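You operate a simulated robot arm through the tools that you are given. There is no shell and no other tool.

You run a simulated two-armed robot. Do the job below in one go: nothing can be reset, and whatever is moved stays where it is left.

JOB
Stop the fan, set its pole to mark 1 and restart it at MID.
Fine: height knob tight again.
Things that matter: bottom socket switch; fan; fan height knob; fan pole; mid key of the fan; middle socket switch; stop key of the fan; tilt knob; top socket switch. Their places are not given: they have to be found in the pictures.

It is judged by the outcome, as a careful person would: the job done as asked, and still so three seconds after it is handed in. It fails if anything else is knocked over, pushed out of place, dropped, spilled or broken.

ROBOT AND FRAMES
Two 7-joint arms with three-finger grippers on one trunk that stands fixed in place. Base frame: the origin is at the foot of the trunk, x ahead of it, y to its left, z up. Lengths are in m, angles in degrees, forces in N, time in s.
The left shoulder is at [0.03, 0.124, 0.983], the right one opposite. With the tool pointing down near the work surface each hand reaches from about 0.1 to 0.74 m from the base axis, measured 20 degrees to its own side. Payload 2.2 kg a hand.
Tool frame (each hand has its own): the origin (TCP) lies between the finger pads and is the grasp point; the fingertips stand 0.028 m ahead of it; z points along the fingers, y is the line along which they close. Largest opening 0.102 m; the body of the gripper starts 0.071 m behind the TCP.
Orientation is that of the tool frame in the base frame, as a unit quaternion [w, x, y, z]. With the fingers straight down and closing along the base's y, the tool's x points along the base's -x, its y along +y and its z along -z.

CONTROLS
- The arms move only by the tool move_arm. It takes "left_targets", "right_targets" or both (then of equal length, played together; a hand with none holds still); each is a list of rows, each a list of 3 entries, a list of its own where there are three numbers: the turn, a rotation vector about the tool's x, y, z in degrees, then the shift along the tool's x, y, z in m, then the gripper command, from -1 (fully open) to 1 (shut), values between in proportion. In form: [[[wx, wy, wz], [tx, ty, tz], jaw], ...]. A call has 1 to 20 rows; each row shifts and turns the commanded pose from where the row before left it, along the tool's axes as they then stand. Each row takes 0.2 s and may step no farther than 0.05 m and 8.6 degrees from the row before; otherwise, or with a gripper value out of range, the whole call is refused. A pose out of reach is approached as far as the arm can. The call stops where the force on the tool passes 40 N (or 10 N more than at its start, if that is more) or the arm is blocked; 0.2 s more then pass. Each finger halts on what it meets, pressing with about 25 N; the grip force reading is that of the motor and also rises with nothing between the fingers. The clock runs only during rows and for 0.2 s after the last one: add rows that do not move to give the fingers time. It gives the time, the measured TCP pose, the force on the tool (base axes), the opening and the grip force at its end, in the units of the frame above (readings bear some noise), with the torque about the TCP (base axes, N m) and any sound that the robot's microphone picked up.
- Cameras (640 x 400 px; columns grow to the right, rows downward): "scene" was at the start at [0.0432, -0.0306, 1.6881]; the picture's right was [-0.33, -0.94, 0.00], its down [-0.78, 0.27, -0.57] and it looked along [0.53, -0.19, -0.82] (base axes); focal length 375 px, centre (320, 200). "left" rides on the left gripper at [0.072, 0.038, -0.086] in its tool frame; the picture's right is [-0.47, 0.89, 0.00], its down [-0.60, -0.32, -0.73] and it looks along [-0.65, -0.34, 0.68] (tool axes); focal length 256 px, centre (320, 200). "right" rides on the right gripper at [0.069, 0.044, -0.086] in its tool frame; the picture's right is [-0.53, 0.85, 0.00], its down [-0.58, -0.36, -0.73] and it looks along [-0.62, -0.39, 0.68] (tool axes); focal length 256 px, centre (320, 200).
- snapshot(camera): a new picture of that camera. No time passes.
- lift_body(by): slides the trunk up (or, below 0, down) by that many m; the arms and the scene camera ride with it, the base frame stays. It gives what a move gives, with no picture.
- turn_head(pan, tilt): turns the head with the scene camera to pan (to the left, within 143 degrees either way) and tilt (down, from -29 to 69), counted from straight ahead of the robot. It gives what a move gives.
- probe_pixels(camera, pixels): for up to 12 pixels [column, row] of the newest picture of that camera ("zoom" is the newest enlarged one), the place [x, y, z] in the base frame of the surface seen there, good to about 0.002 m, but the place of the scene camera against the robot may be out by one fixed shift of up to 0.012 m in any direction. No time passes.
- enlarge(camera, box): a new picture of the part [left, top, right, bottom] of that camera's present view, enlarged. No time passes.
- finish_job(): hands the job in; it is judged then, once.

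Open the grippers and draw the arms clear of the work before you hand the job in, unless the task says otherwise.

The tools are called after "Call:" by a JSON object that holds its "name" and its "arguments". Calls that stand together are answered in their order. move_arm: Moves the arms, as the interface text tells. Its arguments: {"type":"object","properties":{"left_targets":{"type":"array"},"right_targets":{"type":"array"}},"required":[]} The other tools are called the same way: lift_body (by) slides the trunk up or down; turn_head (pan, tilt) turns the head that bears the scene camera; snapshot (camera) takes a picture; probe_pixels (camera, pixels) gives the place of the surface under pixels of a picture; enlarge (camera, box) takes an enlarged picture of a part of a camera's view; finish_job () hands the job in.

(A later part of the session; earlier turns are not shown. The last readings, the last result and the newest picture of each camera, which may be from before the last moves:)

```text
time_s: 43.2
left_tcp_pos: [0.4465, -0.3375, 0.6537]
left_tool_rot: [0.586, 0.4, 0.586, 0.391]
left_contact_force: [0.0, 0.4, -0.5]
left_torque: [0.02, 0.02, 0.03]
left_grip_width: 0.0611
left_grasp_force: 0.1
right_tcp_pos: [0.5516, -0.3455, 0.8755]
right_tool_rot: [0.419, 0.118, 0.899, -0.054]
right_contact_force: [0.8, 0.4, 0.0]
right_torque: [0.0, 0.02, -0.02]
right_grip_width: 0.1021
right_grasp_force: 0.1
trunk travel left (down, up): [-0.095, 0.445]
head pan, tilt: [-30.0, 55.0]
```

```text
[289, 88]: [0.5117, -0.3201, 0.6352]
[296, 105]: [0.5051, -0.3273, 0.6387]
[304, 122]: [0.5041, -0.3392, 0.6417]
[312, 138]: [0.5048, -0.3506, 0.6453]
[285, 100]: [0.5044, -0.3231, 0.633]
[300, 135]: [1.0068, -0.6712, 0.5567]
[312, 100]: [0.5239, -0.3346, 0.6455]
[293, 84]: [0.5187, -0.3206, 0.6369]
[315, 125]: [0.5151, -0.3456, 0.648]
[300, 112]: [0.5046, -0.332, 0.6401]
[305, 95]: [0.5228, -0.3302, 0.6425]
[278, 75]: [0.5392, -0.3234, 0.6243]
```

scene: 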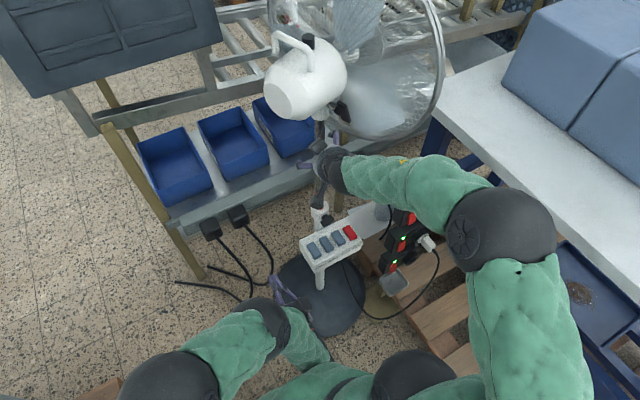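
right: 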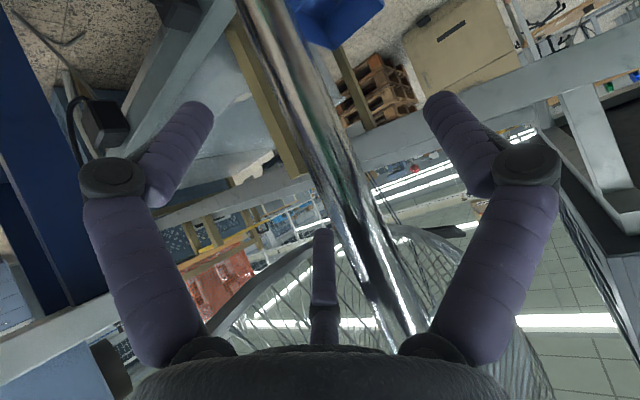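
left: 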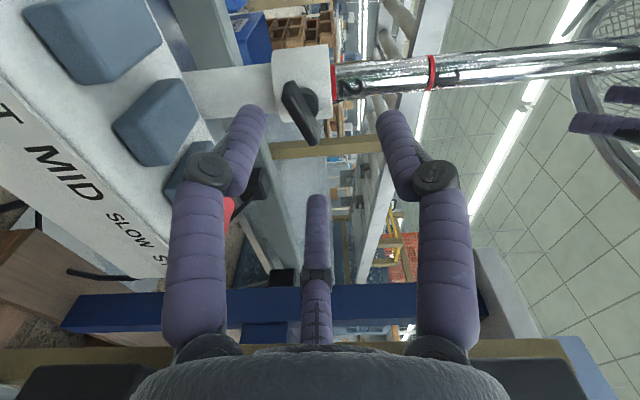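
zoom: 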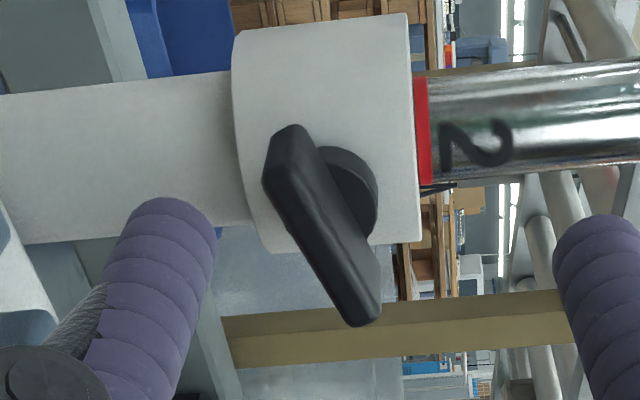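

The wing is centred at (y −0.337, z 0.6405), tilted 24°. I align the left hand and advance so that the fingertips straddle the wing.

Call:
{"name": "move_arm", "arguments": {"left_targets": [[[0, 0, -2], [0.006, -0.0137, 0], -0.4], [[0, 0, 0], [0, 0, 0.0], -0.4], [[0, 0, 0], [0, 0, 0.012], -0.4], [[0, 0, 0], [0, 0, 0.012], -0.4], [[0, 0, 0], [0, 0, 0.012], -0.4], [[0, 0, 0], [0, 0, 0.011], -0.4], [[0, 0, 0], [0, 0, 0], -0.4]]}}

Call:
{"name": "snapshot", "arguments": {"camera": "left"}}

Call:
{"name": "enlarge", "arguments": {"camera": "scene", "box": [290, 190, 390, 280]}}

```text
time_s: 44.8
left_tcp_pos: [0.4909, -0.3382, 0.6355]
left_tool_rot: [0.593, 0.389, 0.593, 0.381]
left_contact_force: [-0.1, 0.4, 0.1]
left_torque: [-0.02, 0.01, 0.0]
left_grip_width: 0.0717
left_grasp_force: 0.1
right_tcp_pos: [0.5511, -0.3449, 0.8754]
right_tool_rot: [0.418, 0.119, 0.899, -0.055]
right_contact_force: [0.6, -0.6, 0.5]
right_torque: [0.01, -0.02, -0.02]
right_grip_width: 0.1019
right_grasp_force: 0.0
trunk travel left (down, up): [-0.095, 0.445]
head pan, tilt: [-30.0, 55.0]
```

```text
taken
```

left: 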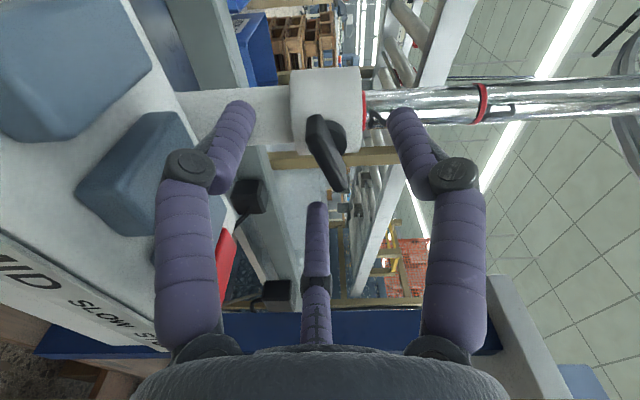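

```text
4.44 times, centred on (340, 235) of scene
```

zoom: 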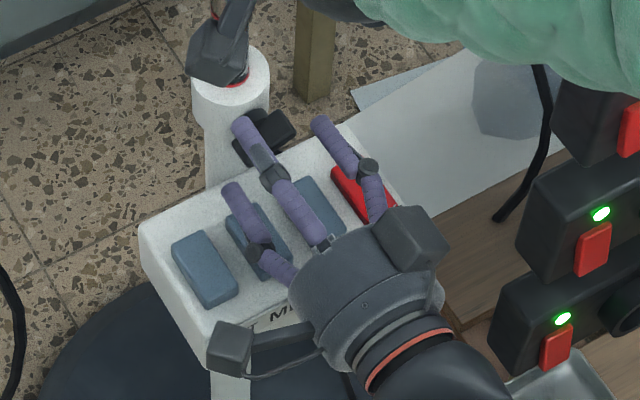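

The fingers straddle the wing without contact. Now I grip the pole with the right hand first.

Call:
{"name": "move_arm", "arguments": {"right_targets": [[[0, 0, 0], [0, 0, 0], -0.3], [[0, 0, 0], [0, 0, 0], 0.1], [[0, 0, 0], [0, 0, 0], 0.25], [[0, 0, 0], [0, 0, 0], 0.4], [[0, 0, 0], [0, 0, 0], 0.6], [[0, 0, 0], [0, 0, 0], 0.8], [[0, 0, 0], [0, 0, 0], 1], [[0, 0, 0], [0, 0, 0], 1]]}}

```text
time_s: 46.6
left_tcp_pos: [0.4912, -0.3381, 0.6359]
left_tool_rot: [0.593, 0.387, 0.593, 0.382]
left_contact_force: [0.0, 1.2, 0.3]
left_torque: [0.01, 0.01, -0.01]
left_grip_width: 0.0712
left_grasp_force: 0.1
right_tcp_pos: [0.5524, -0.3438, 0.8754]
right_tool_rot: [0.418, 0.118, 0.899, -0.055]
right_contact_force: [1.6, 7.6, -0.1]
right_torque: [-1.14, 0.32, 0.02]
right_grip_width: 0.0351
right_grasp_force: 45.1
trunk travel left (down, up): [-0.095, 0.445]
head pan, tilt: [-30.0, 55.0]
```

Pole gripped with little residual force. Now I close the left fingers on the wing gradually.

Call:
{"name": "move_arm", "arguments": {"left_targets": [[[0, 0, 0], [0, 0, 0.002], -0.1], [[0, 0, 0], [0, 0, 0], 0.2], [[0, 0, 0], [0, 0, 0], 0.4], [[0, 0, 0], [0, 0, 0], 0.5], [[0, 0, 0], [0, 0, 0], 0.5]]}}

Call:
{"name": "snapshot", "arguments": {"camera": "left"}}

```text
time_s: 47.8
left_tcp_pos: [0.4937, -0.3364, 0.6356]
left_tool_rot: [0.593, 0.39, 0.593, 0.381]
left_contact_force: [-0.5, -0.8, -0.5]
left_torque: [0.02, 0.0, -0.03]
left_grip_width: 0.0253
left_grasp_force: 0.1
right_tcp_pos: [0.552, -0.3445, 0.8746]
right_tool_rot: [0.418, 0.119, 0.899, -0.056]
right_contact_force: [1.2, 9.8, -1.2]
right_torque: [-1.36, 0.3, 0.16]
right_grip_width: 0.035
right_grasp_force: 44.8
trunk travel left (down, up): [-0.095, 0.445]
head pan, tilt: [-30.0, 55.0]
```

```text
taken
```

left: 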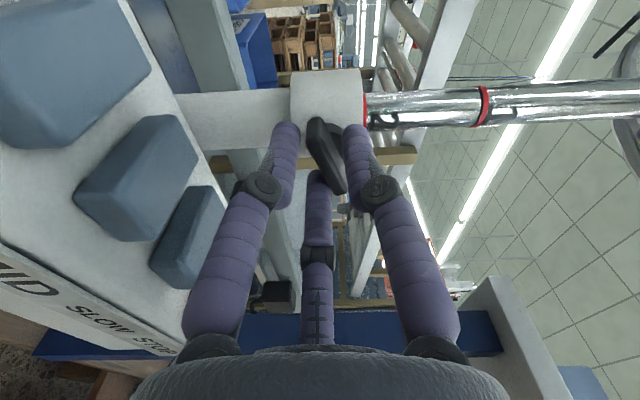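

No contact yet at 25 mm opening. I close further in small steps.

Call:
{"name": "move_arm", "arguments": {"left_targets": [[[0, 0, 0], [0, 0, 0], 0.6], [[0, 0, 0], [0, 0, 0], 0.68], [[0, 0, 0], [0, 0, 0], 0.75], [[0, 0, 0], [0, 0, 0], 0.82], [[0, 0, 0], [0, 0, 0], 0.82]]}}

Call:
{"name": "snapshot", "arguments": {"camera": "left"}}

```text
time_s: 49.0
left_tcp_pos: [0.4934, -0.3379, 0.636]
left_tool_rot: [0.592, 0.39, 0.593, 0.382]
left_contact_force: [1.6, -10.2, -10.2]
left_torque: [-0.07, -0.1, -0.27]
left_grip_width: 0.0163
left_grasp_force: 42.4
right_tcp_pos: [0.5527, -0.3449, 0.8753]
right_tool_rot: [0.418, 0.118, 0.899, -0.055]
right_contact_force: [-1.8, 15.7, 3.9]
right_torque: [-1.22, 0.37, 0.21]
right_grip_width: 0.0348
right_grasp_force: 45.0
trunk travel left (down, up): [-0.095, 0.445]
head pan, tilt: [-30.0, 55.0]
```

```text
taken
```

left: 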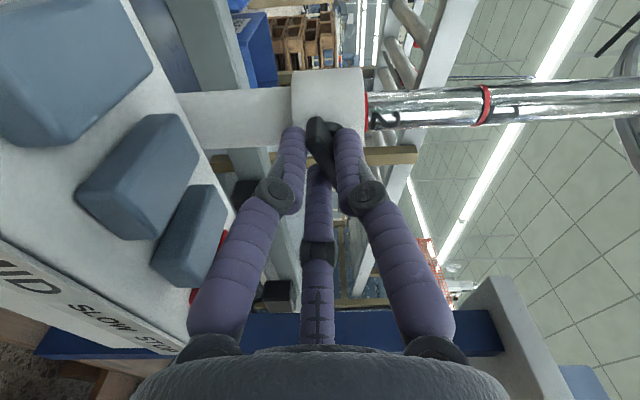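

The wing is clamped (42 N, 16 mm). I turn it counter-clockwise as seen from the robot (negative roll) by 24° and read the torque.

Call:
{"name": "move_arm", "arguments": {"left_targets": [[[0, 0, 0], [0, 0, 0], 1], [[0, 0, -6], [0, 0, 0], 1], [[0, 0, -6], [0, 0, 0], 1], [[0, 0, -6], [0, 0, 0], 1], [[0, 0, -6], [0, 0, 0], 1]]}}

Call:
{"name": "snapshot", "arguments": {"camera": "left"}}

Call:
{"name": "enlarge", "arguments": {"camera": "scene", "box": [290, 190, 390, 280]}}

```text
time_s: 50.2
left_tcp_pos: [0.4941, -0.3398, 0.6335]
left_tool_rot: [0.66, 0.258, 0.661, 0.249]
left_contact_force: [4.1, -27.1, -14.3]
left_torque: [0.36, -1.22, -1.34]
left_grip_width: 0.0163
left_grasp_force: 42.3
right_tcp_pos: [0.5521, -0.3445, 0.8744]
right_tool_rot: [0.418, 0.118, 0.899, -0.054]
right_contact_force: [-0.9, 24.5, 5.4]
right_torque: [-1.17, -0.37, 0.37]
right_grip_width: 0.0353
right_grasp_force: 44.3
trunk travel left (down, up): [-0.095, 0.445]
head pan, tilt: [-30.0, 55.0]
```

```text
taken
```

left: 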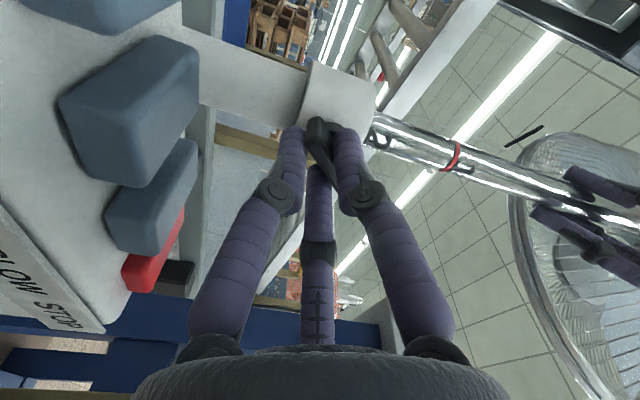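

```text
4.44 times, centred on (340, 235) of scene
```

zoom: 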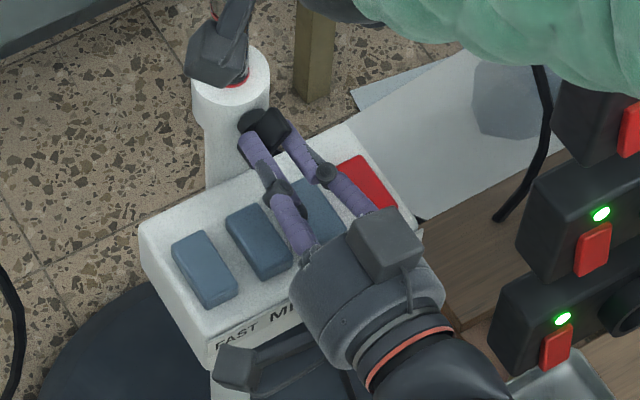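

The wing turned with the hand; side force rose to about 30 N since my hand centre is a few mm off the knob axis. I relieve that offset and continue turning.

Call:
{"name": "move_arm", "arguments": {"left_targets": [[[0, 0, 0], [0.0005, -0.003, 0], 1], [[0, 0, -6], [0, 0, 0], 1], [[0, 0, -6], [0, 0, 0], 1]]}}

```text
time_s: 51.0
left_tcp_pos: [0.4943, -0.3413, 0.6349]
left_tool_rot: [0.684, 0.185, 0.683, 0.178]
left_contact_force: [-26.9, -15.8, 14.6]
left_torque: [0.32, -0.28, 0.1]
left_grip_width: 0.0165
left_grasp_force: 41.7
right_tcp_pos: [0.552, -0.344, 0.8741]
right_tool_rot: [0.419, 0.119, 0.898, -0.056]
right_contact_force: [22.8, 18.4, -4.5]
right_torque: [-0.79, 1.29, -0.07]
right_grip_width: 0.0348
right_grasp_force: 44.6
trunk travel left (down, up): [-0.095, 0.445]
head pan, tilt: [-30.0, 55.0]
```

A back-push of about 27 N along x appeared. I back the left hand off slightly to relieve it and check again.

Call:
{"name": "move_arm", "arguments": {"left_targets": [[[0, 0, 0], [-0.001, -0.0005, -0.002], 1], [[0, 0, 0], [0, 0, 0], 1]]}}

Call:
{"name": "snapshot", "arguments": {"camera": "left"}}

Call:
{"name": "snapshot", "arguments": {"camera": "scene"}}

```text
time_s: 51.6
left_tcp_pos: [0.4943, -0.3415, 0.6353]
left_tool_rot: [0.682, 0.185, 0.684, 0.178]
left_contact_force: [14.7, -22.1, 0.6]
left_torque: [0.22, -0.96, -0.65]
left_grip_width: 0.0166
left_grasp_force: 42.1
right_tcp_pos: [0.5537, -0.3453, 0.8762]
right_tool_rot: [0.418, 0.118, 0.899, -0.055]
right_contact_force: [-2.0, 22.1, 4.9]
right_torque: [-1.11, -0.59, 0.35]
right_grip_width: 0.0347
right_grasp_force: 44.8
trunk travel left (down, up): [-0.095, 0.445]
head pan, tilt: [-30.0, 55.0]
```

```text
taken
```

left: 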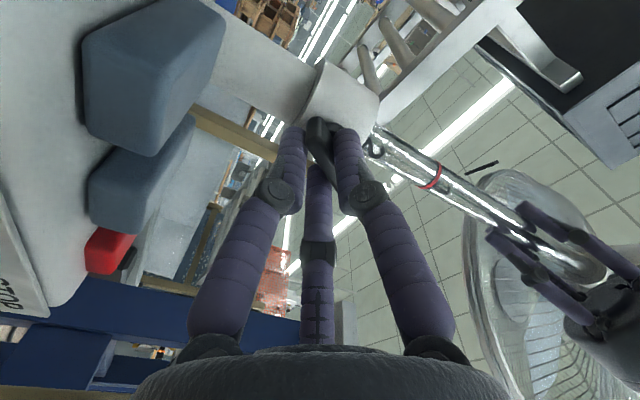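

```text
taken
```

scene: 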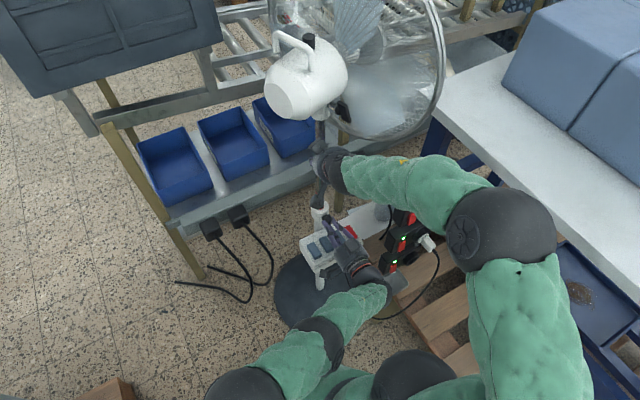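

The axial force is small now; I relieve the sideways force by 2 mm and continue turning, 18° more.

Call:
{"name": "move_arm", "arguments": {"left_targets": [[[0, 0, 0], [-0.001, -0.0017, 0.0007], 1], [[0, 0, -6], [0, 0, 0], 1], [[0, 0, -6], [0, 0, 0], 1], [[0, 0, -6], [0, 0, 0], 1]]}}

```text
time_s: 52.6
left_tcp_pos: [0.4945, -0.3433, 0.636]
left_tool_rot: [0.703, 0.076, 0.704, 0.069]
left_contact_force: [-1.4, -6.6, 21.4]
left_torque: [0.32, -0.39, 0.16]
left_grip_width: 0.0161
left_grasp_force: 42.3
right_tcp_pos: [0.5516, -0.3449, 0.8765]
right_tool_rot: [0.418, 0.118, 0.899, -0.056]
right_contact_force: [14.1, 11.8, -4.7]
right_torque: [-1.2, 0.24, 0.09]
right_grip_width: 0.0353
right_grasp_force: 45.0
trunk travel left (down, up): [-0.095, 0.445]
head pan, tilt: [-30.0, 55.0]
```

54° so far without slipping. I relieve the upward force and keep turning another 18°.

Call:
{"name": "move_arm", "arguments": {"left_targets": [[[0, 0, 0], [-0.002, -0.0002, 0], 1], [[0, 0, -6], [0, 0, 0], 1], [[0, 0, -6], [0, 0, 0], 1], [[0, 0, -6], [0, 0, 0], 1]]}}

Call:
{"name": "snapshot", "arguments": {"camera": "left"}}

Call:
{"name": "enlarge", "arguments": {"camera": "scene", "box": [290, 190, 390, 280]}}

```text
time_s: 53.6
left_tcp_pos: [0.4934, -0.3438, 0.6359]
left_tool_rot: [0.703, -0.032, 0.709, -0.042]
left_contact_force: [29.6, -26.3, 1.0]
left_torque: [1.44, 0.02, -0.19]
left_grip_width: 0.0177
left_grasp_force: 43.2
right_tcp_pos: [0.5518, -0.3445, 0.8743]
right_tool_rot: [0.418, 0.118, 0.899, -0.056]
right_contact_force: [-9.2, 20.4, 5.2]
right_torque: [-1.45, -0.99, 0.55]
right_grip_width: 0.0352
right_grasp_force: 45.1
trunk travel left (down, up): [-0.095, 0.445]
head pan, tilt: [-30.0, 55.0]
```

```text
taken
```

left: 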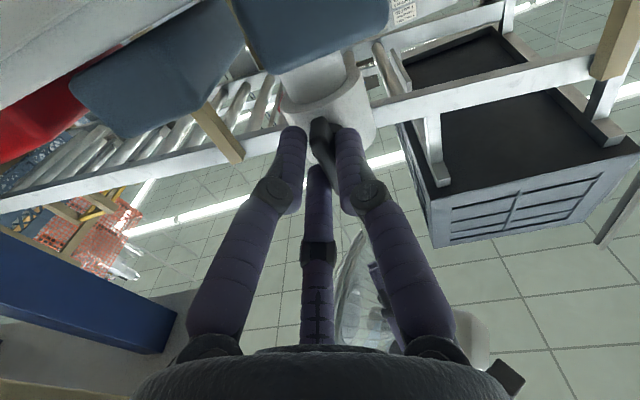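

```text
4.44 times, centred on (340, 235) of scene
```

zoom: 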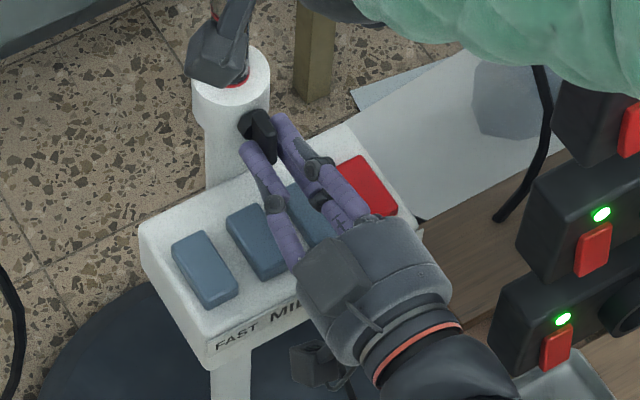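

At 72° the torque jumped to 1.44 N m, so the knob has likely met its loose stop. I back the left hand off 4° and relieve its side forces.

Call:
{"name": "move_arm", "arguments": {"left_targets": [[[0, 0, 4], [0, -0.002, 0.0015], 1], [[0, 0, 0], [0, 0, 0], 1]]}}

```text
time_s: 54.2
left_tcp_pos: [0.4934, -0.3434, 0.635]
left_tool_rot: [0.705, -0.009, 0.709, -0.014]
left_contact_force: [-3.2, -3.8, 15.4]
left_torque: [0.59, -0.78, 0.25]
left_grip_width: 0.0164
left_grasp_force: 42.5
right_tcp_pos: [0.5525, -0.3448, 0.874]
right_tool_rot: [0.419, 0.119, 0.898, -0.056]
right_contact_force: [13.2, 11.1, -4.6]
right_torque: [-1.06, 1.47, -0.01]
right_grip_width: 0.0349
right_grasp_force: 44.8
trunk travel left (down, up): [-0.095, 0.445]
head pan, tilt: [-30.0, 55.0]
```

Forces are small again. I test whether the pole is free by moving the right hand down 6 mm.

Call:
{"name": "move_arm", "arguments": {"right_targets": [[[0, 0, 0], [0.0023, 0, 0.0019], 1], [[0, 0, 0], [0.0023, 0, 0.0019], 1], [[0, 0, 0], [0, 0, 0], 1]]}}

Call:
{"name": "enlarge", "arguments": {"camera": "scene", "box": [300, 150, 360, 240]}}

Call:
{"name": "snapshot", "arguments": {"camera": "left"}}

```text
time_s: 55.0
left_tcp_pos: [0.4921, -0.3443, 0.6355]
left_tool_rot: [0.704, -0.009, 0.71, -0.015]
left_contact_force: [-3.8, -0.9, 10.3]
left_torque: [0.74, -0.18, 0.34]
left_grip_width: 0.0165
left_grasp_force: 42.5
right_tcp_pos: [0.553, -0.3446, 0.8708]
right_tool_rot: [0.42, 0.119, 0.898, -0.057]
right_contact_force: [11.7, 14.0, 5.4]
right_torque: [-0.96, -0.34, 0.08]
right_grip_width: 0.0353
right_grasp_force: 45.1
trunk travel left (down, up): [-0.095, 0.445]
head pan, tilt: [-30.0, 55.0]
```

```text
4.44 times, centred on (330, 195) of scene
```

zoom: 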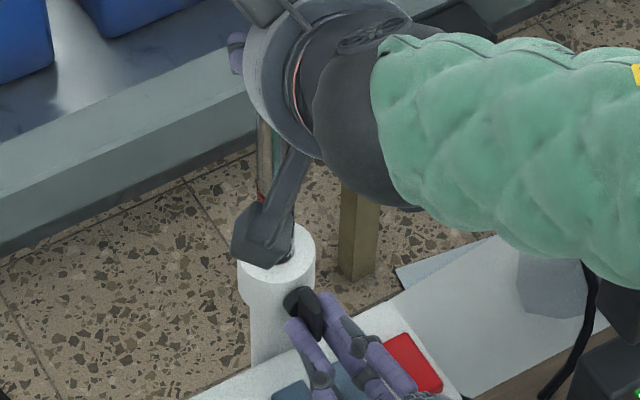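

```text
taken
```

left: 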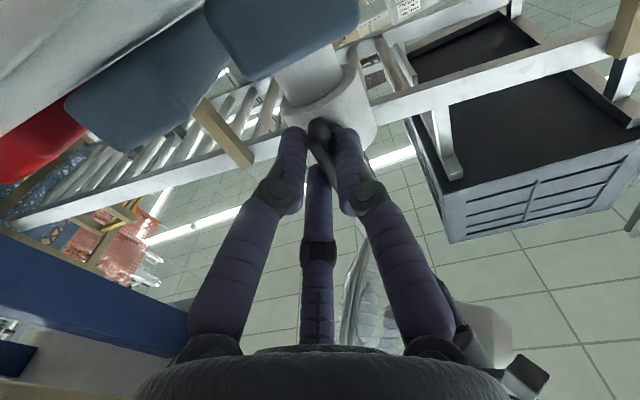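

The hand moved down about 3 mm with only 10 N change. I push down another 8 mm to tell sliding from flexing.

Call:
{"name": "move_arm", "arguments": {"right_targets": [[[0, 0, 0], [0.0031, 0, 0.0026], 1], [[0, 0, 0], [0.0031, 0, 0.0026], 1], [[0, 0, 0], [0, 0, 0], 1]]}}

Call:
{"name": "snapshot", "arguments": {"camera": "right"}}

```text
time_s: 55.8
left_tcp_pos: [0.4933, -0.3442, 0.6357]
left_tool_rot: [0.705, -0.01, 0.709, -0.014]
left_contact_force: [-15.1, 6.6, 12.0]
left_torque: [0.68, -0.11, 0.53]
left_grip_width: 0.0163
left_grasp_force: 42.4
right_tcp_pos: [0.5524, -0.3452, 0.8638]
right_tool_rot: [0.419, 0.118, 0.898, -0.056]
right_contact_force: [23.4, 7.4, 5.1]
right_torque: [-1.21, -0.21, 0.11]
right_grip_width: 0.0351
right_grasp_force: 45.1
trunk travel left (down, up): [-0.095, 0.445]
head pan, tilt: [-30.0, 55.0]
```

```text
taken
```

right: 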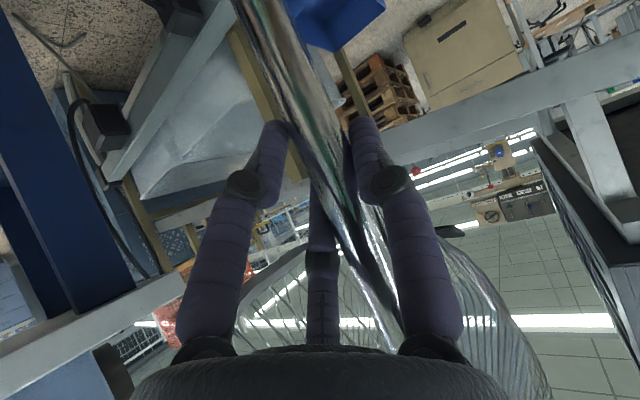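

The hand follows at low force (5 N). I compare the fan head's place in a new scene picture to make sure the pole moves and the fingers don't just slide on it.

Call:
{"name": "snapshot", "arguments": {"camera": "scene"}}

Call:
{"name": "enlarge", "arguments": {"camera": "scene", "box": [240, 0, 400, 160]}}

Call:
{"name": "probe_pixels", "arguments": {"camera": "scene", "pixels": [[308, 38], [290, 100], [319, 145], [318, 165]]}}

```text
taken
```

scene: 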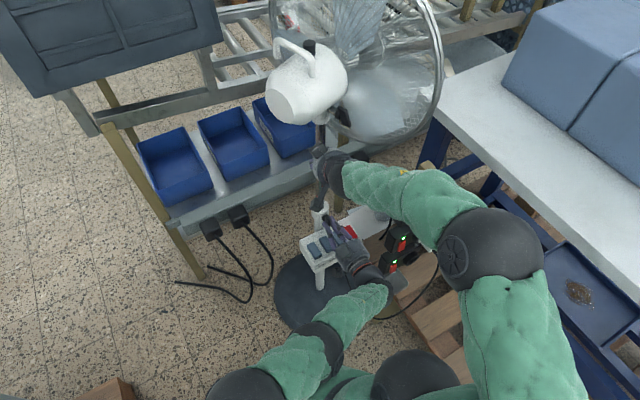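

```text
2.50 times, centred on (320, 80) of scene
```

zoom: 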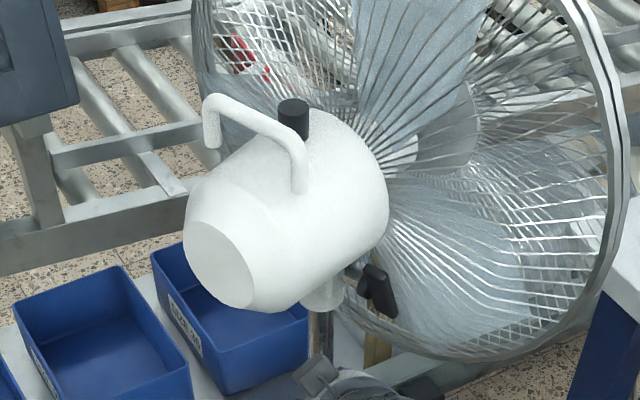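

```text
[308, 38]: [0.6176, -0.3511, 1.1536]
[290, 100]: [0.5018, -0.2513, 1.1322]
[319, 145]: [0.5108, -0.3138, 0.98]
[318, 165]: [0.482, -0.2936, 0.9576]
```

The fan head has come down with the hand, so the pole is loose and held. I lower it another 40 mm in steps.

Call:
{"name": "move_arm", "arguments": {"right_targets": [[[0, 0, 0], [0.0061, 0, 0.0052], 1], [[0, 0, 0], [0.0061, 0, 0.0052], 1], [[0, 0, 0], [0.0061, 0, 0.0052], 1], [[0, 0, 0], [0.0061, 0, 0.0052], 1], [[0, 0, 0], [0.0061, 0, 0.0052], 1], [[0, 0, 0], [0, 0, 0], 1]]}}

Call:
{"name": "snapshot", "arguments": {"camera": "left"}}

Call:
{"name": "enlarge", "arguments": {"camera": "scene", "box": [290, 150, 370, 250]}}

Call:
{"name": "snapshot", "arguments": {"camera": "right"}}

```text
time_s: 57.2
left_tcp_pos: [0.4956, -0.3435, 0.6355]
left_tool_rot: [0.704, -0.009, 0.709, -0.015]
left_contact_force: [-29.6, 10.3, 10.2]
left_torque: [0.7, -0.69, 0.73]
left_grip_width: 0.0162
left_grasp_force: 41.8
right_tcp_pos: [0.5507, -0.3442, 0.8223]
right_tool_rot: [0.419, 0.118, 0.898, -0.057]
right_contact_force: [36.4, 11.3, 5.0]
right_torque: [-1.07, -0.72, 0.11]
right_grip_width: 0.0351
right_grasp_force: 45.2
trunk travel left (down, up): [-0.095, 0.445]
head pan, tilt: [-30.0, 55.0]
```

```text
taken
```

left: 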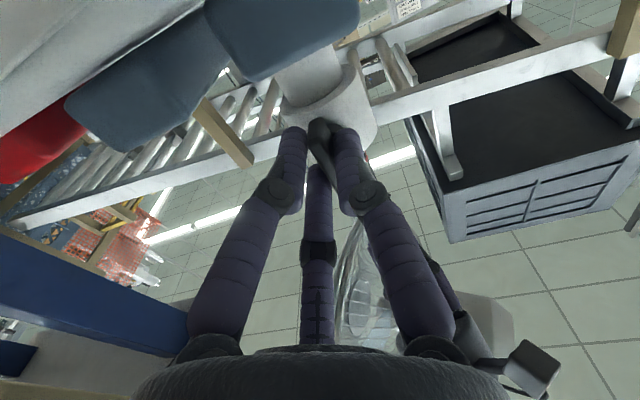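

```text
4.00 times, centred on (330, 200) of scene
```

zoom: 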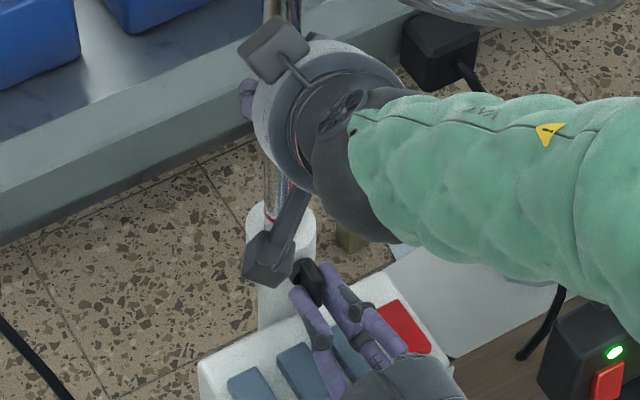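

```text
taken
```

right: 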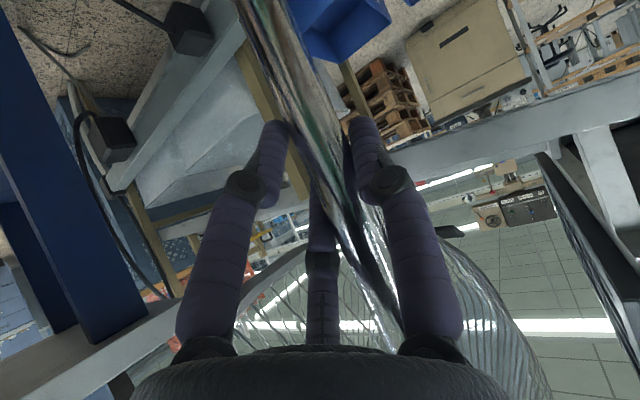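

Mark 1's ring now appears close to the collar (zoom (270,218)). I relieve the fore-aft strain (right +2 mm forward, left 1.5 mm back) and lower 12 mm more.

Call:
{"name": "move_arm", "arguments": {"right_targets": [[[0, 0, 0], [-0.0013, 0, 0.0015], 1], [[0, 0, 0], [0.0046, 0, 0.0039], 1], [[0, 0, 0], [0.0046, 0, 0.0039], 1], [[0, 0, 0], [0, 0, 0], 1]], "left_targets": [[[0, 0, 0], [0, 0, -0.0015], 1], [[0, 0, 0], [0, 0, 0], 1], [[0, 0, 0], [0, 0, 0], 1], [[0, 0, 0], [0, 0, 0], 1]]}}

Call:
{"name": "snapshot", "arguments": {"camera": "scene"}}

Call:
{"name": "enlarge", "arguments": {"camera": "scene", "box": [340, 180, 345, 210]}}

Call:
{"name": "enlarge", "arguments": {"camera": "scene", "box": [305, 185, 345, 235]}}

```text
time_s: 58.2
left_tcp_pos: [0.4939, -0.3439, 0.6354]
left_tool_rot: [0.704, -0.011, 0.71, -0.014]
left_contact_force: [16.9, 11.8, -2.6]
left_torque: [0.64, 0.76, 0.53]
left_grip_width: 0.0162
left_grasp_force: 41.9
right_tcp_pos: [0.5522, -0.3452, 0.8085]
right_tool_rot: [0.416, 0.119, 0.9, -0.055]
right_contact_force: [-8.9, 4.4, 4.7]
right_torque: [-1.82, 0.28, 0.24]
right_grip_width: 0.0349
right_grasp_force: 45.4
trunk travel left (down, up): [-0.095, 0.445]
head pan, tilt: [-30.0, 55.0]
```

```text
taken
```

scene: 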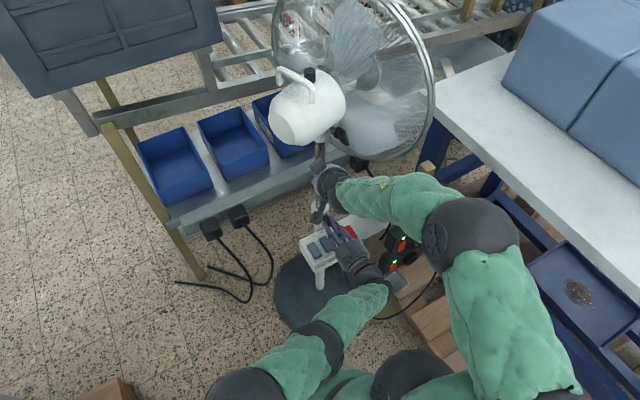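

```text
13.33 times, centred on (342, 195) of scene
```

zoom: 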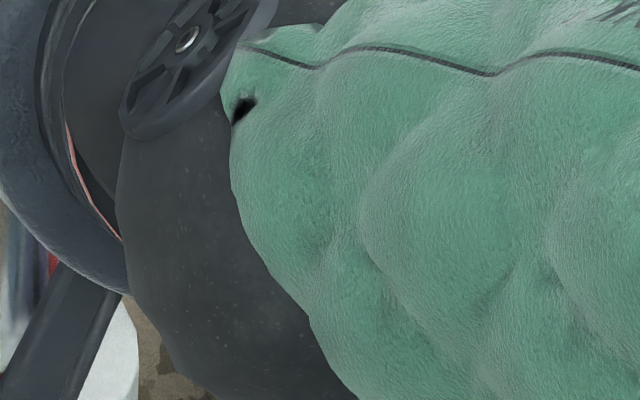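

```text
8.00 times, centred on (325, 210) of scene
```

zoom: 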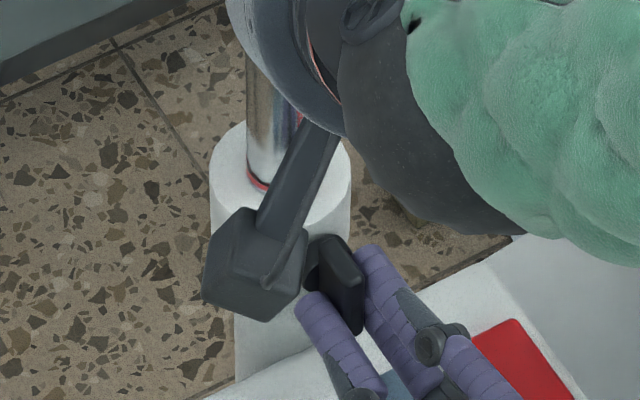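

Mark 1 is almost at the collar top. I zoom in on the ring for a fine check.

Call:
{"name": "enlarge", "arguments": {"camera": "scene", "box": [310, 198, 326, 212]}}

Call:
{"name": "probe_pixels", "arguments": {"camera": "scene", "pixels": [[317, 200], [318, 208], [313, 206], [310, 210], [319, 160]]}}

```text
16.00 times, centred on (318, 205) of scene
```

zoom: 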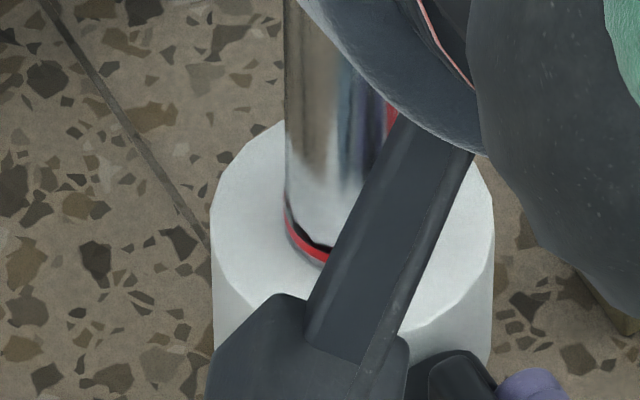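

```text
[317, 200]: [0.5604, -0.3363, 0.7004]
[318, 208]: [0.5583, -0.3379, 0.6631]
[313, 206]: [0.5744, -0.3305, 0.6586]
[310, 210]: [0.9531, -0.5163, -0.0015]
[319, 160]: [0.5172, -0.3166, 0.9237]
```

There's still a sliver of about 2 mm of pole below ring 1. I lower another 2 mm and look again.

Call:
{"name": "move_arm", "arguments": {"right_targets": [[[0, 0, 0], [0.0015, 0, 0.0013], 1], [[0, 0, 0], [0, 0, 0], 1]]}}

Call:
{"name": "enlarge", "arguments": {"camera": "scene", "box": [310, 198, 326, 212]}}

```text
time_s: 58.8
left_tcp_pos: [0.4926, -0.3449, 0.6349]
left_tool_rot: [0.704, -0.01, 0.71, -0.016]
left_contact_force: [33.8, 9.4, -8.9]
left_torque: [0.64, 1.0, 0.43]
left_grip_width: 0.0165
left_grasp_force: 41.9
right_tcp_pos: [0.5527, -0.343, 0.8049]
right_tool_rot: [0.415, 0.118, 0.9, -0.054]
right_contact_force: [-28.0, 4.8, 4.2]
right_torque: [-1.75, 0.73, 0.32]
right_grip_width: 0.0351
right_grasp_force: 45.3
trunk travel left (down, up): [-0.095, 0.445]
head pan, tilt: [-30.0, 55.0]
```

```text
16.00 times, centred on (318, 205) of scene
```

zoom: 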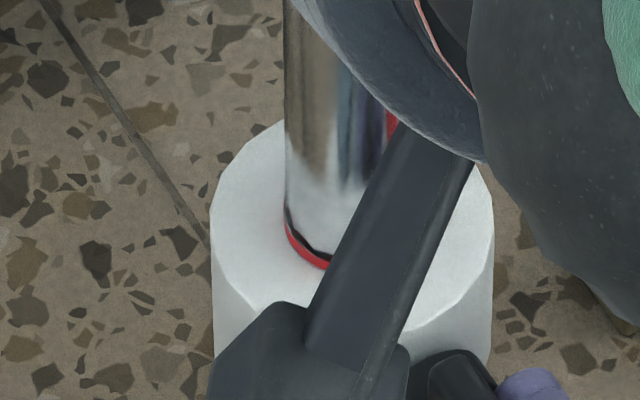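

Ring 1's lower edge now meets the collar top just as ring 2 did at the start. I relieve the fore-aft strain between the hands before tightening.

Call:
{"name": "move_arm", "arguments": {"right_targets": [[[0, 0, 0], [0.0008, 0, -0.0009], 1], [[0, 0, 0], [0, 0, 0], 1]], "left_targets": [[[0, 0, 0], [0, 0, 0.0012], 1], [[0, 0, 0], [0, 0, 0], 1]]}}

Call:
{"name": "enlarge", "arguments": {"camera": "scene", "box": [310, 198, 326, 212]}}

```text
time_s: 59.4
left_tcp_pos: [0.4922, -0.345, 0.636]
left_tool_rot: [0.705, -0.009, 0.709, -0.015]
left_contact_force: [9.7, 23.2, 0.8]
left_torque: [0.55, -0.77, 0.82]
left_grip_width: 0.0165
left_grasp_force: 41.7
right_tcp_pos: [0.5526, -0.3451, 0.8069]
right_tool_rot: [0.418, 0.118, 0.899, -0.056]
right_contact_force: [-11.6, 1.4, -4.9]
right_torque: [-1.02, 1.88, -0.09]
right_grip_width: 0.0353
right_grasp_force: 44.6
trunk travel left (down, up): [-0.095, 0.445]
head pan, tilt: [-30.0, 55.0]
```

```text
16.00 times, centred on (318, 205) of scene
```

zoom: 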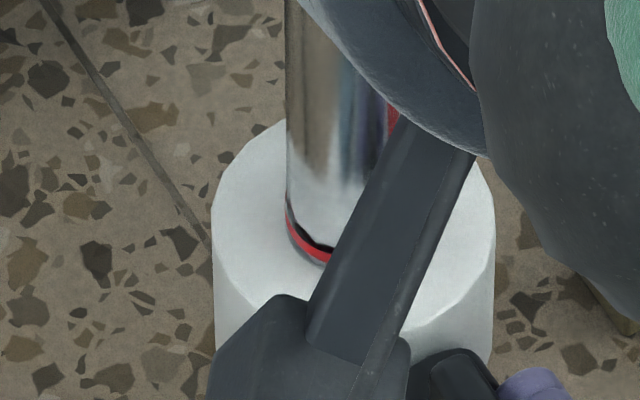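

The relief raised the ring by about 1 mm. I lower 1.5 mm to compensate and check.

Call:
{"name": "move_arm", "arguments": {"right_targets": [[[0, 0, 0], [0.0012, 0, 0.0009], 1], [[0, 0, 0], [0, 0, 0], 1]], "left_targets": [[[0, 0, 0], [0, 0.0015, 0.0005], 1], [[0, 0, 0], [0, 0, 0], 1]]}}

Call:
{"name": "enlarge", "arguments": {"camera": "scene", "box": [310, 198, 326, 212]}}

```text
time_s: 60.0
left_tcp_pos: [0.4937, -0.3446, 0.6362]
left_tool_rot: [0.705, -0.008, 0.709, -0.016]
left_contact_force: [11.3, 8.7, -4.2]
left_torque: [0.7, -0.18, 0.55]
left_grip_width: 0.0163
left_grasp_force: 42.2
right_tcp_pos: [0.5523, -0.3439, 0.8073]
right_tool_rot: [0.419, 0.118, 0.899, -0.056]
right_contact_force: [-17.9, 9.9, 6.5]
right_torque: [-0.95, 0.92, 0.04]
right_grip_width: 0.0349
right_grasp_force: 44.8
trunk travel left (down, up): [-0.095, 0.445]
head pan, tilt: [-30.0, 55.0]
```

```text
16.00 times, centred on (318, 205) of scene
```

zoom: 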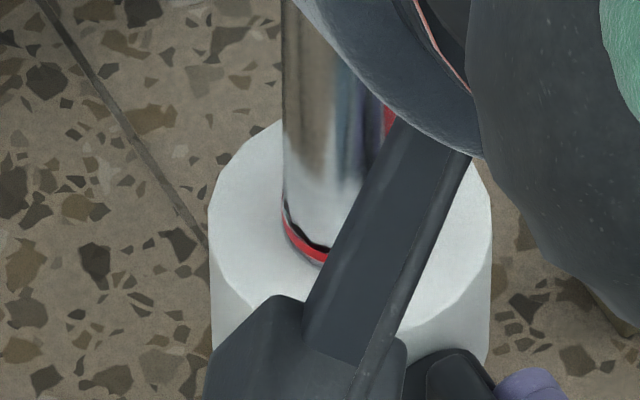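

A small sliver remains since sliding friction took up that step. I lower another 1.5 mm.

Call:
{"name": "move_arm", "arguments": {"right_targets": [[[0, 0, 0], [0.0013, 0, 0.0008], 1], [[0, 0, 0], [0, 0, 0], 1], [[0, 0, 0], [0, 0, 0], 1]]}}

Call:
{"name": "enlarge", "arguments": {"camera": "scene", "box": [310, 198, 326, 212]}}

```text
time_s: 60.8
left_tcp_pos: [0.4934, -0.3437, 0.6351]
left_tool_rot: [0.705, -0.008, 0.709, -0.016]
left_contact_force: [1.0, 2.2, -2.4]
left_torque: [0.69, 0.64, 0.42]
left_grip_width: 0.0166
left_grasp_force: 42.6
right_tcp_pos: [0.5521, -0.3445, 0.8066]
right_tool_rot: [0.419, 0.118, 0.898, -0.056]
right_contact_force: [-6.3, 13.3, 5.3]
right_torque: [-1.04, 0.32, 0.1]
right_grip_width: 0.0351
right_grasp_force: 45.1
trunk travel left (down, up): [-0.095, 0.445]
head pan, tilt: [-30.0, 55.0]
```

```text
16.00 times, centred on (318, 205) of scene
```

zoom: 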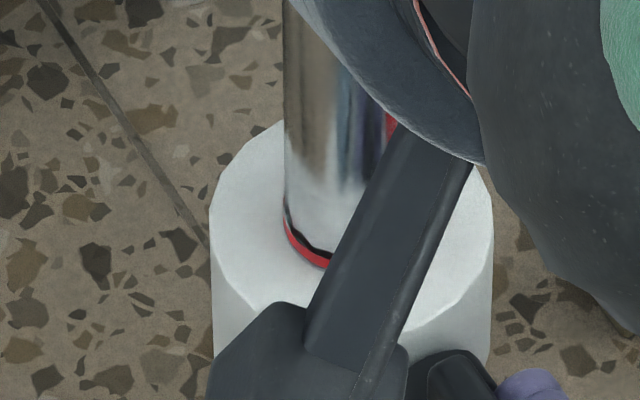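

The ring is within about half a millimetre. I nudge 0.7 mm and begin tightening the knob, 18° clockwise about its axis.

Call:
{"name": "move_arm", "arguments": {"right_targets": [[[0, 0, 0], [0.0006, 0, 0.0004], 1], [[0, 0, 0], [0, 0, 0], 1], [[0, 0, 0], [0, 0, 0], 1], [[0, 0, 0], [0, 0, 0], 1]], "left_targets": [[[0, 0, 0], [0, 0, 0], 1], [[0, 0, 6], [0.0003, 0.00044, 0], 1], [[0, 0, 6], [0.0003, 0.00044, 0], 1], [[0, 0, 6], [0.0003, 0.00044, 0], 1]]}}

```text
time_s: 61.8
left_tcp_pos: [0.493, -0.3423, 0.6343]
left_tool_rot: [0.699, 0.102, 0.702, 0.096]
left_contact_force: [-15.7, -0.9, -1.5]
left_torque: [-0.15, 1.19, 0.78]
left_grip_width: 0.016
left_grasp_force: 42.3
right_tcp_pos: [0.5522, -0.3448, 0.8056]
right_tool_rot: [0.419, 0.118, 0.898, -0.056]
right_contact_force: [8.6, 15.5, 3.5]
right_torque: [-1.11, 0.26, 0.14]
right_grip_width: 0.0349
right_grasp_force: 44.9
trunk travel left (down, up): [-0.095, 0.445]
head pan, tilt: [-30.0, 55.0]
```

Turning smoothly with low forces. I continue another 24°.

Call:
{"name": "move_arm", "arguments": {"left_targets": [[[0, 0, 6], [0.0003, 0.00044, -0.0007], 1], [[0, 0, 6], [0.0003, 0.00044, 0], 1], [[0, 0, 6], [0.0003, 0.00044, 0], 1], [[0, 0, 6], [0.0003, 0.00044, 0], 1]]}}

```text
time_s: 62.8
left_tcp_pos: [0.4941, -0.3394, 0.635]
left_tool_rot: [0.663, 0.245, 0.666, 0.239]
left_contact_force: [-0.7, -4.3, -9.1]
left_torque: [-0.19, 1.05, 1.04]
left_grip_width: 0.016
left_grasp_force: 42.3
right_tcp_pos: [0.5524, -0.343, 0.8048]
right_tool_rot: [0.419, 0.118, 0.898, -0.056]
right_contact_force: [-0.2, 17.6, 11.3]
right_torque: [-1.24, 0.24, 0.23]
right_grip_width: 0.035
right_grasp_force: 44.8
trunk travel left (down, up): [-0.095, 0.445]
head pan, tilt: [-30.0, 55.0]
```

At about 40° roll. I continue another 18° toward the original tight angle.

Call:
{"name": "move_arm", "arguments": {"left_targets": [[[0, 0, 6], [0.0003, 0.0, 0], 1], [[0, 0, 6], [0.0003, 0.00044, 0], 1], [[0, 0, 6], [0.0003, 0.00044, 0], 1]]}}

Call:
{"name": "snapshot", "arguments": {"camera": "left"}}

```text
time_s: 63.6
left_tcp_pos: [0.4944, -0.3381, 0.6343]
left_tool_rot: [0.619, 0.345, 0.619, 0.34]
left_contact_force: [-5.0, 10.8, -1.5]
left_torque: [-0.23, 0.24, 1.05]
left_grip_width: 0.0159
left_grasp_force: 42.4
right_tcp_pos: [0.551, -0.3433, 0.805]
right_tool_rot: [0.419, 0.118, 0.899, -0.056]
right_contact_force: [5.9, 9.9, 5.2]
right_torque: [-1.1, 0.28, 0.18]
right_grip_width: 0.0347
right_grasp_force: 45.2
trunk travel left (down, up): [-0.095, 0.445]
head pan, tilt: [-30.0, 55.0]
```

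```text
taken
```

left: 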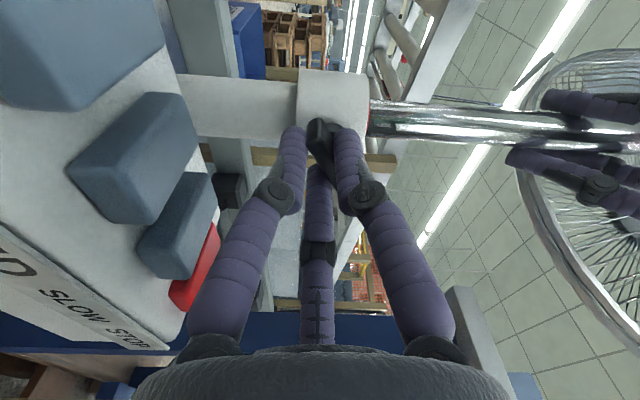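

I check the ring against the collar from this view.

Call:
{"name": "enlarge", "arguments": {"camera": "left", "box": [330, 70, 430, 150]}}

Call:
{"name": "enlarge", "arguments": {"camera": "scene", "box": [310, 198, 326, 212]}}

```text
5.00 times, centred on (380, 110) of left
```

zoom: 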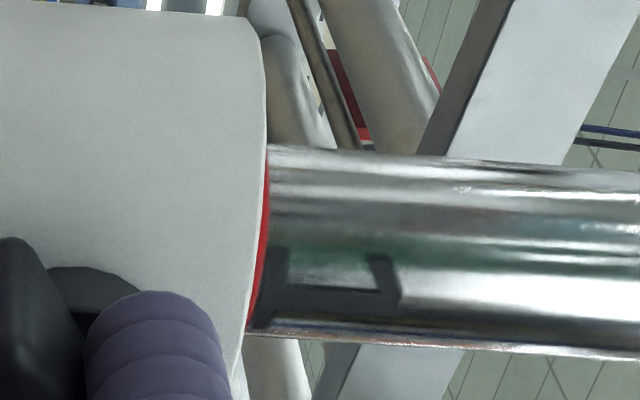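

```text
16.00 times, centred on (318, 205) of scene
```

zoom: 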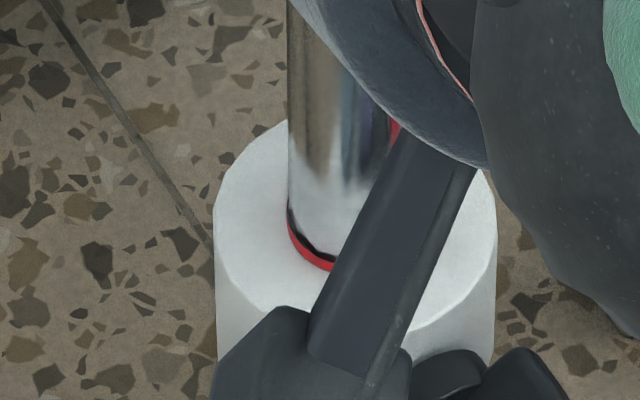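

Both views show ring 1 at the collar top. I zoom once more to judge it to a fraction of a millimetre before the final tightening.

Call:
{"name": "enlarge", "arguments": {"camera": "scene", "box": [314, 202, 322, 209]}}

Call:
{"name": "probe_pixels", "arguments": {"camera": "zoom", "pixels": [[300, 200], [300, 240], [300, 280], [300, 320]]}}

```text
16.00 times, centred on (318, 206) of scene
```

zoom: 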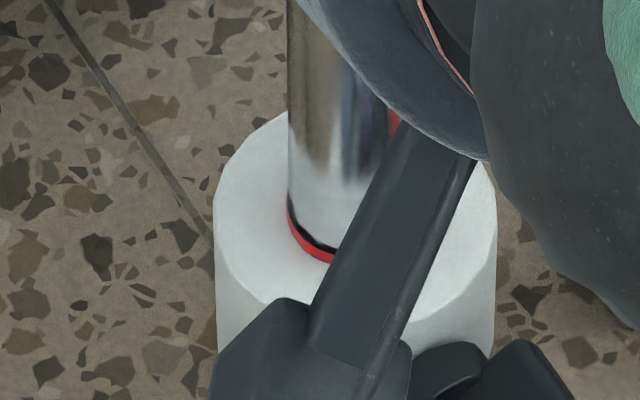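

```text
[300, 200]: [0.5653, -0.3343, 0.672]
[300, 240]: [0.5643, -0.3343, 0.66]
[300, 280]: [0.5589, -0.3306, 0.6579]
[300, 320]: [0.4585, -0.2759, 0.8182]
```

The ring is flush with the collar top. I turn the knob on to its original angle (about 9° more) and watch for rising torque.

Call:
{"name": "move_arm", "arguments": {"left_targets": [[[0, 0, 4.5], [0.0002, 0.0003, 0], 1], [[0, 0, 4.5], [0.0002, 0.0003, 0], 1], [[0, 0, 0], [0, 0, 0], 1]]}}

```text
time_s: 64.4
left_tcp_pos: [0.493, -0.337, 0.6331]
left_tool_rot: [0.589, 0.393, 0.59, 0.388]
left_contact_force: [-13.6, 26.2, 11.3]
left_torque: [-0.27, -0.31, 0.95]
left_grip_width: 0.016
left_grasp_force: 41.3
right_tcp_pos: [0.5531, -0.3444, 0.8046]
right_tool_rot: [0.419, 0.118, 0.899, -0.056]
right_contact_force: [16.8, 1.6, -3.7]
right_torque: [-1.1, 0.05, 0.04]
right_grip_width: 0.0351
right_grasp_force: 45.4
trunk travel left (down, up): [-0.095, 0.445]
head pan, tilt: [-30.0, 55.0]
```

Back at the original angle (67°) with only friction torque. I relieve the side force and turn a bit further to feel whether it tightens.

Call:
{"name": "move_arm", "arguments": {"left_targets": [[[0, 0, 0], [0.0015, 0.0017, -0.001], 1], [[0, 0, 4], [0.0002, 0.0003, 0], 1], [[0, 0, 4], [0.0002, 0.0003, 0], 1], [[0, 0, 0], [0, 0, 0], 1]]}}

```text
time_s: 65.3
left_tcp_pos: [0.4934, -0.3367, 0.6345]
left_tool_rot: [0.563, 0.433, 0.564, 0.422]
left_contact_force: [3.9, 2.9, -1.5]
left_torque: [-0.97, -0.67, -0.36]
left_grip_width: 0.0169
left_grasp_force: 42.5
right_tcp_pos: [0.5511, -0.3441, 0.8036]
right_tool_rot: [0.419, 0.116, 0.899, -0.055]
right_contact_force: [2.8, 4.0, 3.2]
right_torque: [-0.71, 0.36, 0.08]
right_grip_width: 0.0349
right_grasp_force: 44.8
trunk travel left (down, up): [-0.095, 0.445]
head pan, tilt: [-30.0, 55.0]
stopped in row 4 (left hand): the force on the tool passed its limit at 46 N (the readings are from after the stop); the commanded pose is now the measured one
```

Torque jumped to about 1 N m with the grip widening, so the knob is against its tight stop. I open the left fingers and draw straight back.

Call:
{"name": "move_arm", "arguments": {"left_targets": [[[0, 0, 0], [0, 0, 0], 0.6], [[0, 0, 0], [0, 0, 0], 0.2], [[0, 0, 0], [0, 0, 0], -0.2], [[0, 0, 0], [0, 0, 0], -0.4], [[0, 0, 0], [0, 0, -0.012], -0.4], [[0, 0, 0], [0, 0, -0.02], -0.4], [[0, 0, 0], [0, 0, -0.015], -0.4], [[0, 0, 0], [0, 0, 0], -0.4]]}}

Call:
{"name": "snapshot", "arguments": {"camera": "left"}}

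Call:
{"name": "enlarge", "arguments": {"camera": "left", "box": [240, 40, 400, 160]}}

```text
time_s: 67.1
left_tcp_pos: [0.4466, -0.3338, 0.6343]
left_tool_rot: [0.562, 0.434, 0.564, 0.422]
left_contact_force: [0.4, -0.1, 0.5]
left_torque: [-0.01, 0.03, -0.03]
left_grip_width: 0.0714
left_grasp_force: 0.0
right_tcp_pos: [0.5518, -0.3443, 0.805]
right_tool_rot: [0.419, 0.116, 0.899, -0.055]
right_contact_force: [4.1, 5.3, 2.8]
right_torque: [-1.47, 0.23, 0.07]
right_grip_width: 0.0346
right_grasp_force: 45.2
trunk travel left (down, up): [-0.095, 0.445]
head pan, tilt: [-30.0, 55.0]
```

```text
taken
```

left: 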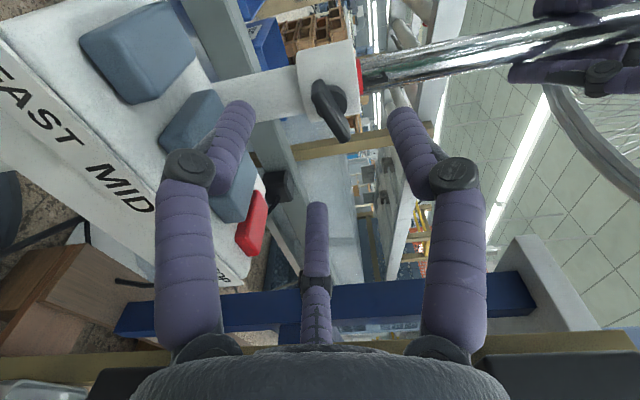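

```text
3.33 times, centred on (320, 100) of left
```

zoom: 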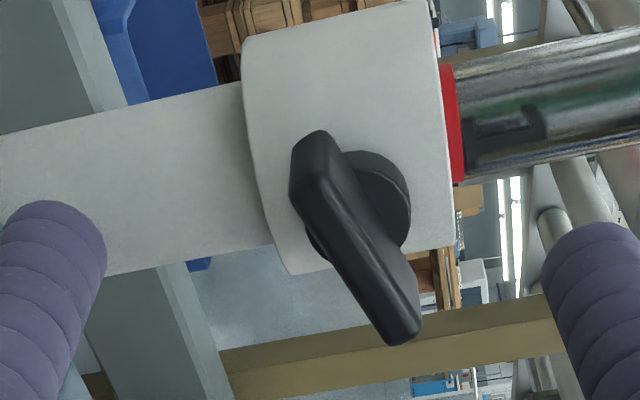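

Ring 1 sits at the collar exactly like ring 2 did. I probe the wing's angle to compare it with the original 24° tight position.

Call:
{"name": "probe_pixels", "arguments": {"camera": "zoom", "pixels": [[310, 145], [300, 190], [400, 335], [350, 240], [380, 290], [415, 325], [320, 165], [390, 320], [330, 220]]}}

```text
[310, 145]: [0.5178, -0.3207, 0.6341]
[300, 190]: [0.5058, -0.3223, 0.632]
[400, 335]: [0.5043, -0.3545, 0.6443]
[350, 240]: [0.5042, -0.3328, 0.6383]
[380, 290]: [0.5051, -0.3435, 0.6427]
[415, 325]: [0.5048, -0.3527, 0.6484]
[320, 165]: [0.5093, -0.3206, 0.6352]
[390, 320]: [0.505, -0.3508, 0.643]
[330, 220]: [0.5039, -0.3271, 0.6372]
```

The wing is back at its original angle (slightly past). As a check I push the pole down by a 2.5 mm command with the right hand and see if it resists.

Call:
{"name": "move_arm", "arguments": {"right_targets": [[[0, 0, 0], [0.0019, 0, 0.0016], 1], [[0, 0, 0], [0, 0, 0], 1]]}}

Call:
{"name": "move_arm", "arguments": {"right_targets": [[[0, 0, 0], [-0.0019, 0, -0.0016], 1], [[0, 0, 0], [0, 0, 0], 1]]}}

```text
time_s: 67.7
left_tcp_pos: [0.4446, -0.3352, 0.6354]
left_tool_rot: [0.563, 0.432, 0.564, 0.421]
left_contact_force: [0.4, -0.2, 0.8]
left_torque: [0.02, -0.02, -0.01]
left_grip_width: 0.0711
left_grasp_force: 0.0
right_tcp_pos: [0.5522, -0.3446, 0.8045]
right_tool_rot: [0.42, 0.118, 0.898, -0.057]
right_contact_force: [-1.8, 10.1, 19.0]
right_torque: [-0.82, 0.94, -0.02]
right_grip_width: 0.0353
right_grasp_force: 45.1
trunk travel left (down, up): [-0.095, 0.445]
head pan, tilt: [-30.0, 55.0]
```

```text
time_s: 68.3
left_tcp_pos: [0.4463, -0.335, 0.634]
left_tool_rot: [0.563, 0.432, 0.564, 0.422]
left_contact_force: [-0.6, 0.2, -0.4]
left_torque: [0.02, -0.02, 0.0]
left_grip_width: 0.0715
left_grasp_force: 0.0
right_tcp_pos: [0.5524, -0.3446, 0.8045]
right_tool_rot: [0.419, 0.117, 0.899, -0.056]
right_contact_force: [6.3, 6.9, 6.8]
right_torque: [-1.44, -0.58, 0.12]
right_grip_width: 0.035
right_grasp_force: 44.9
trunk travel left (down, up): [-0.095, 0.445]
head pan, tilt: [-30.0, 55.0]
```

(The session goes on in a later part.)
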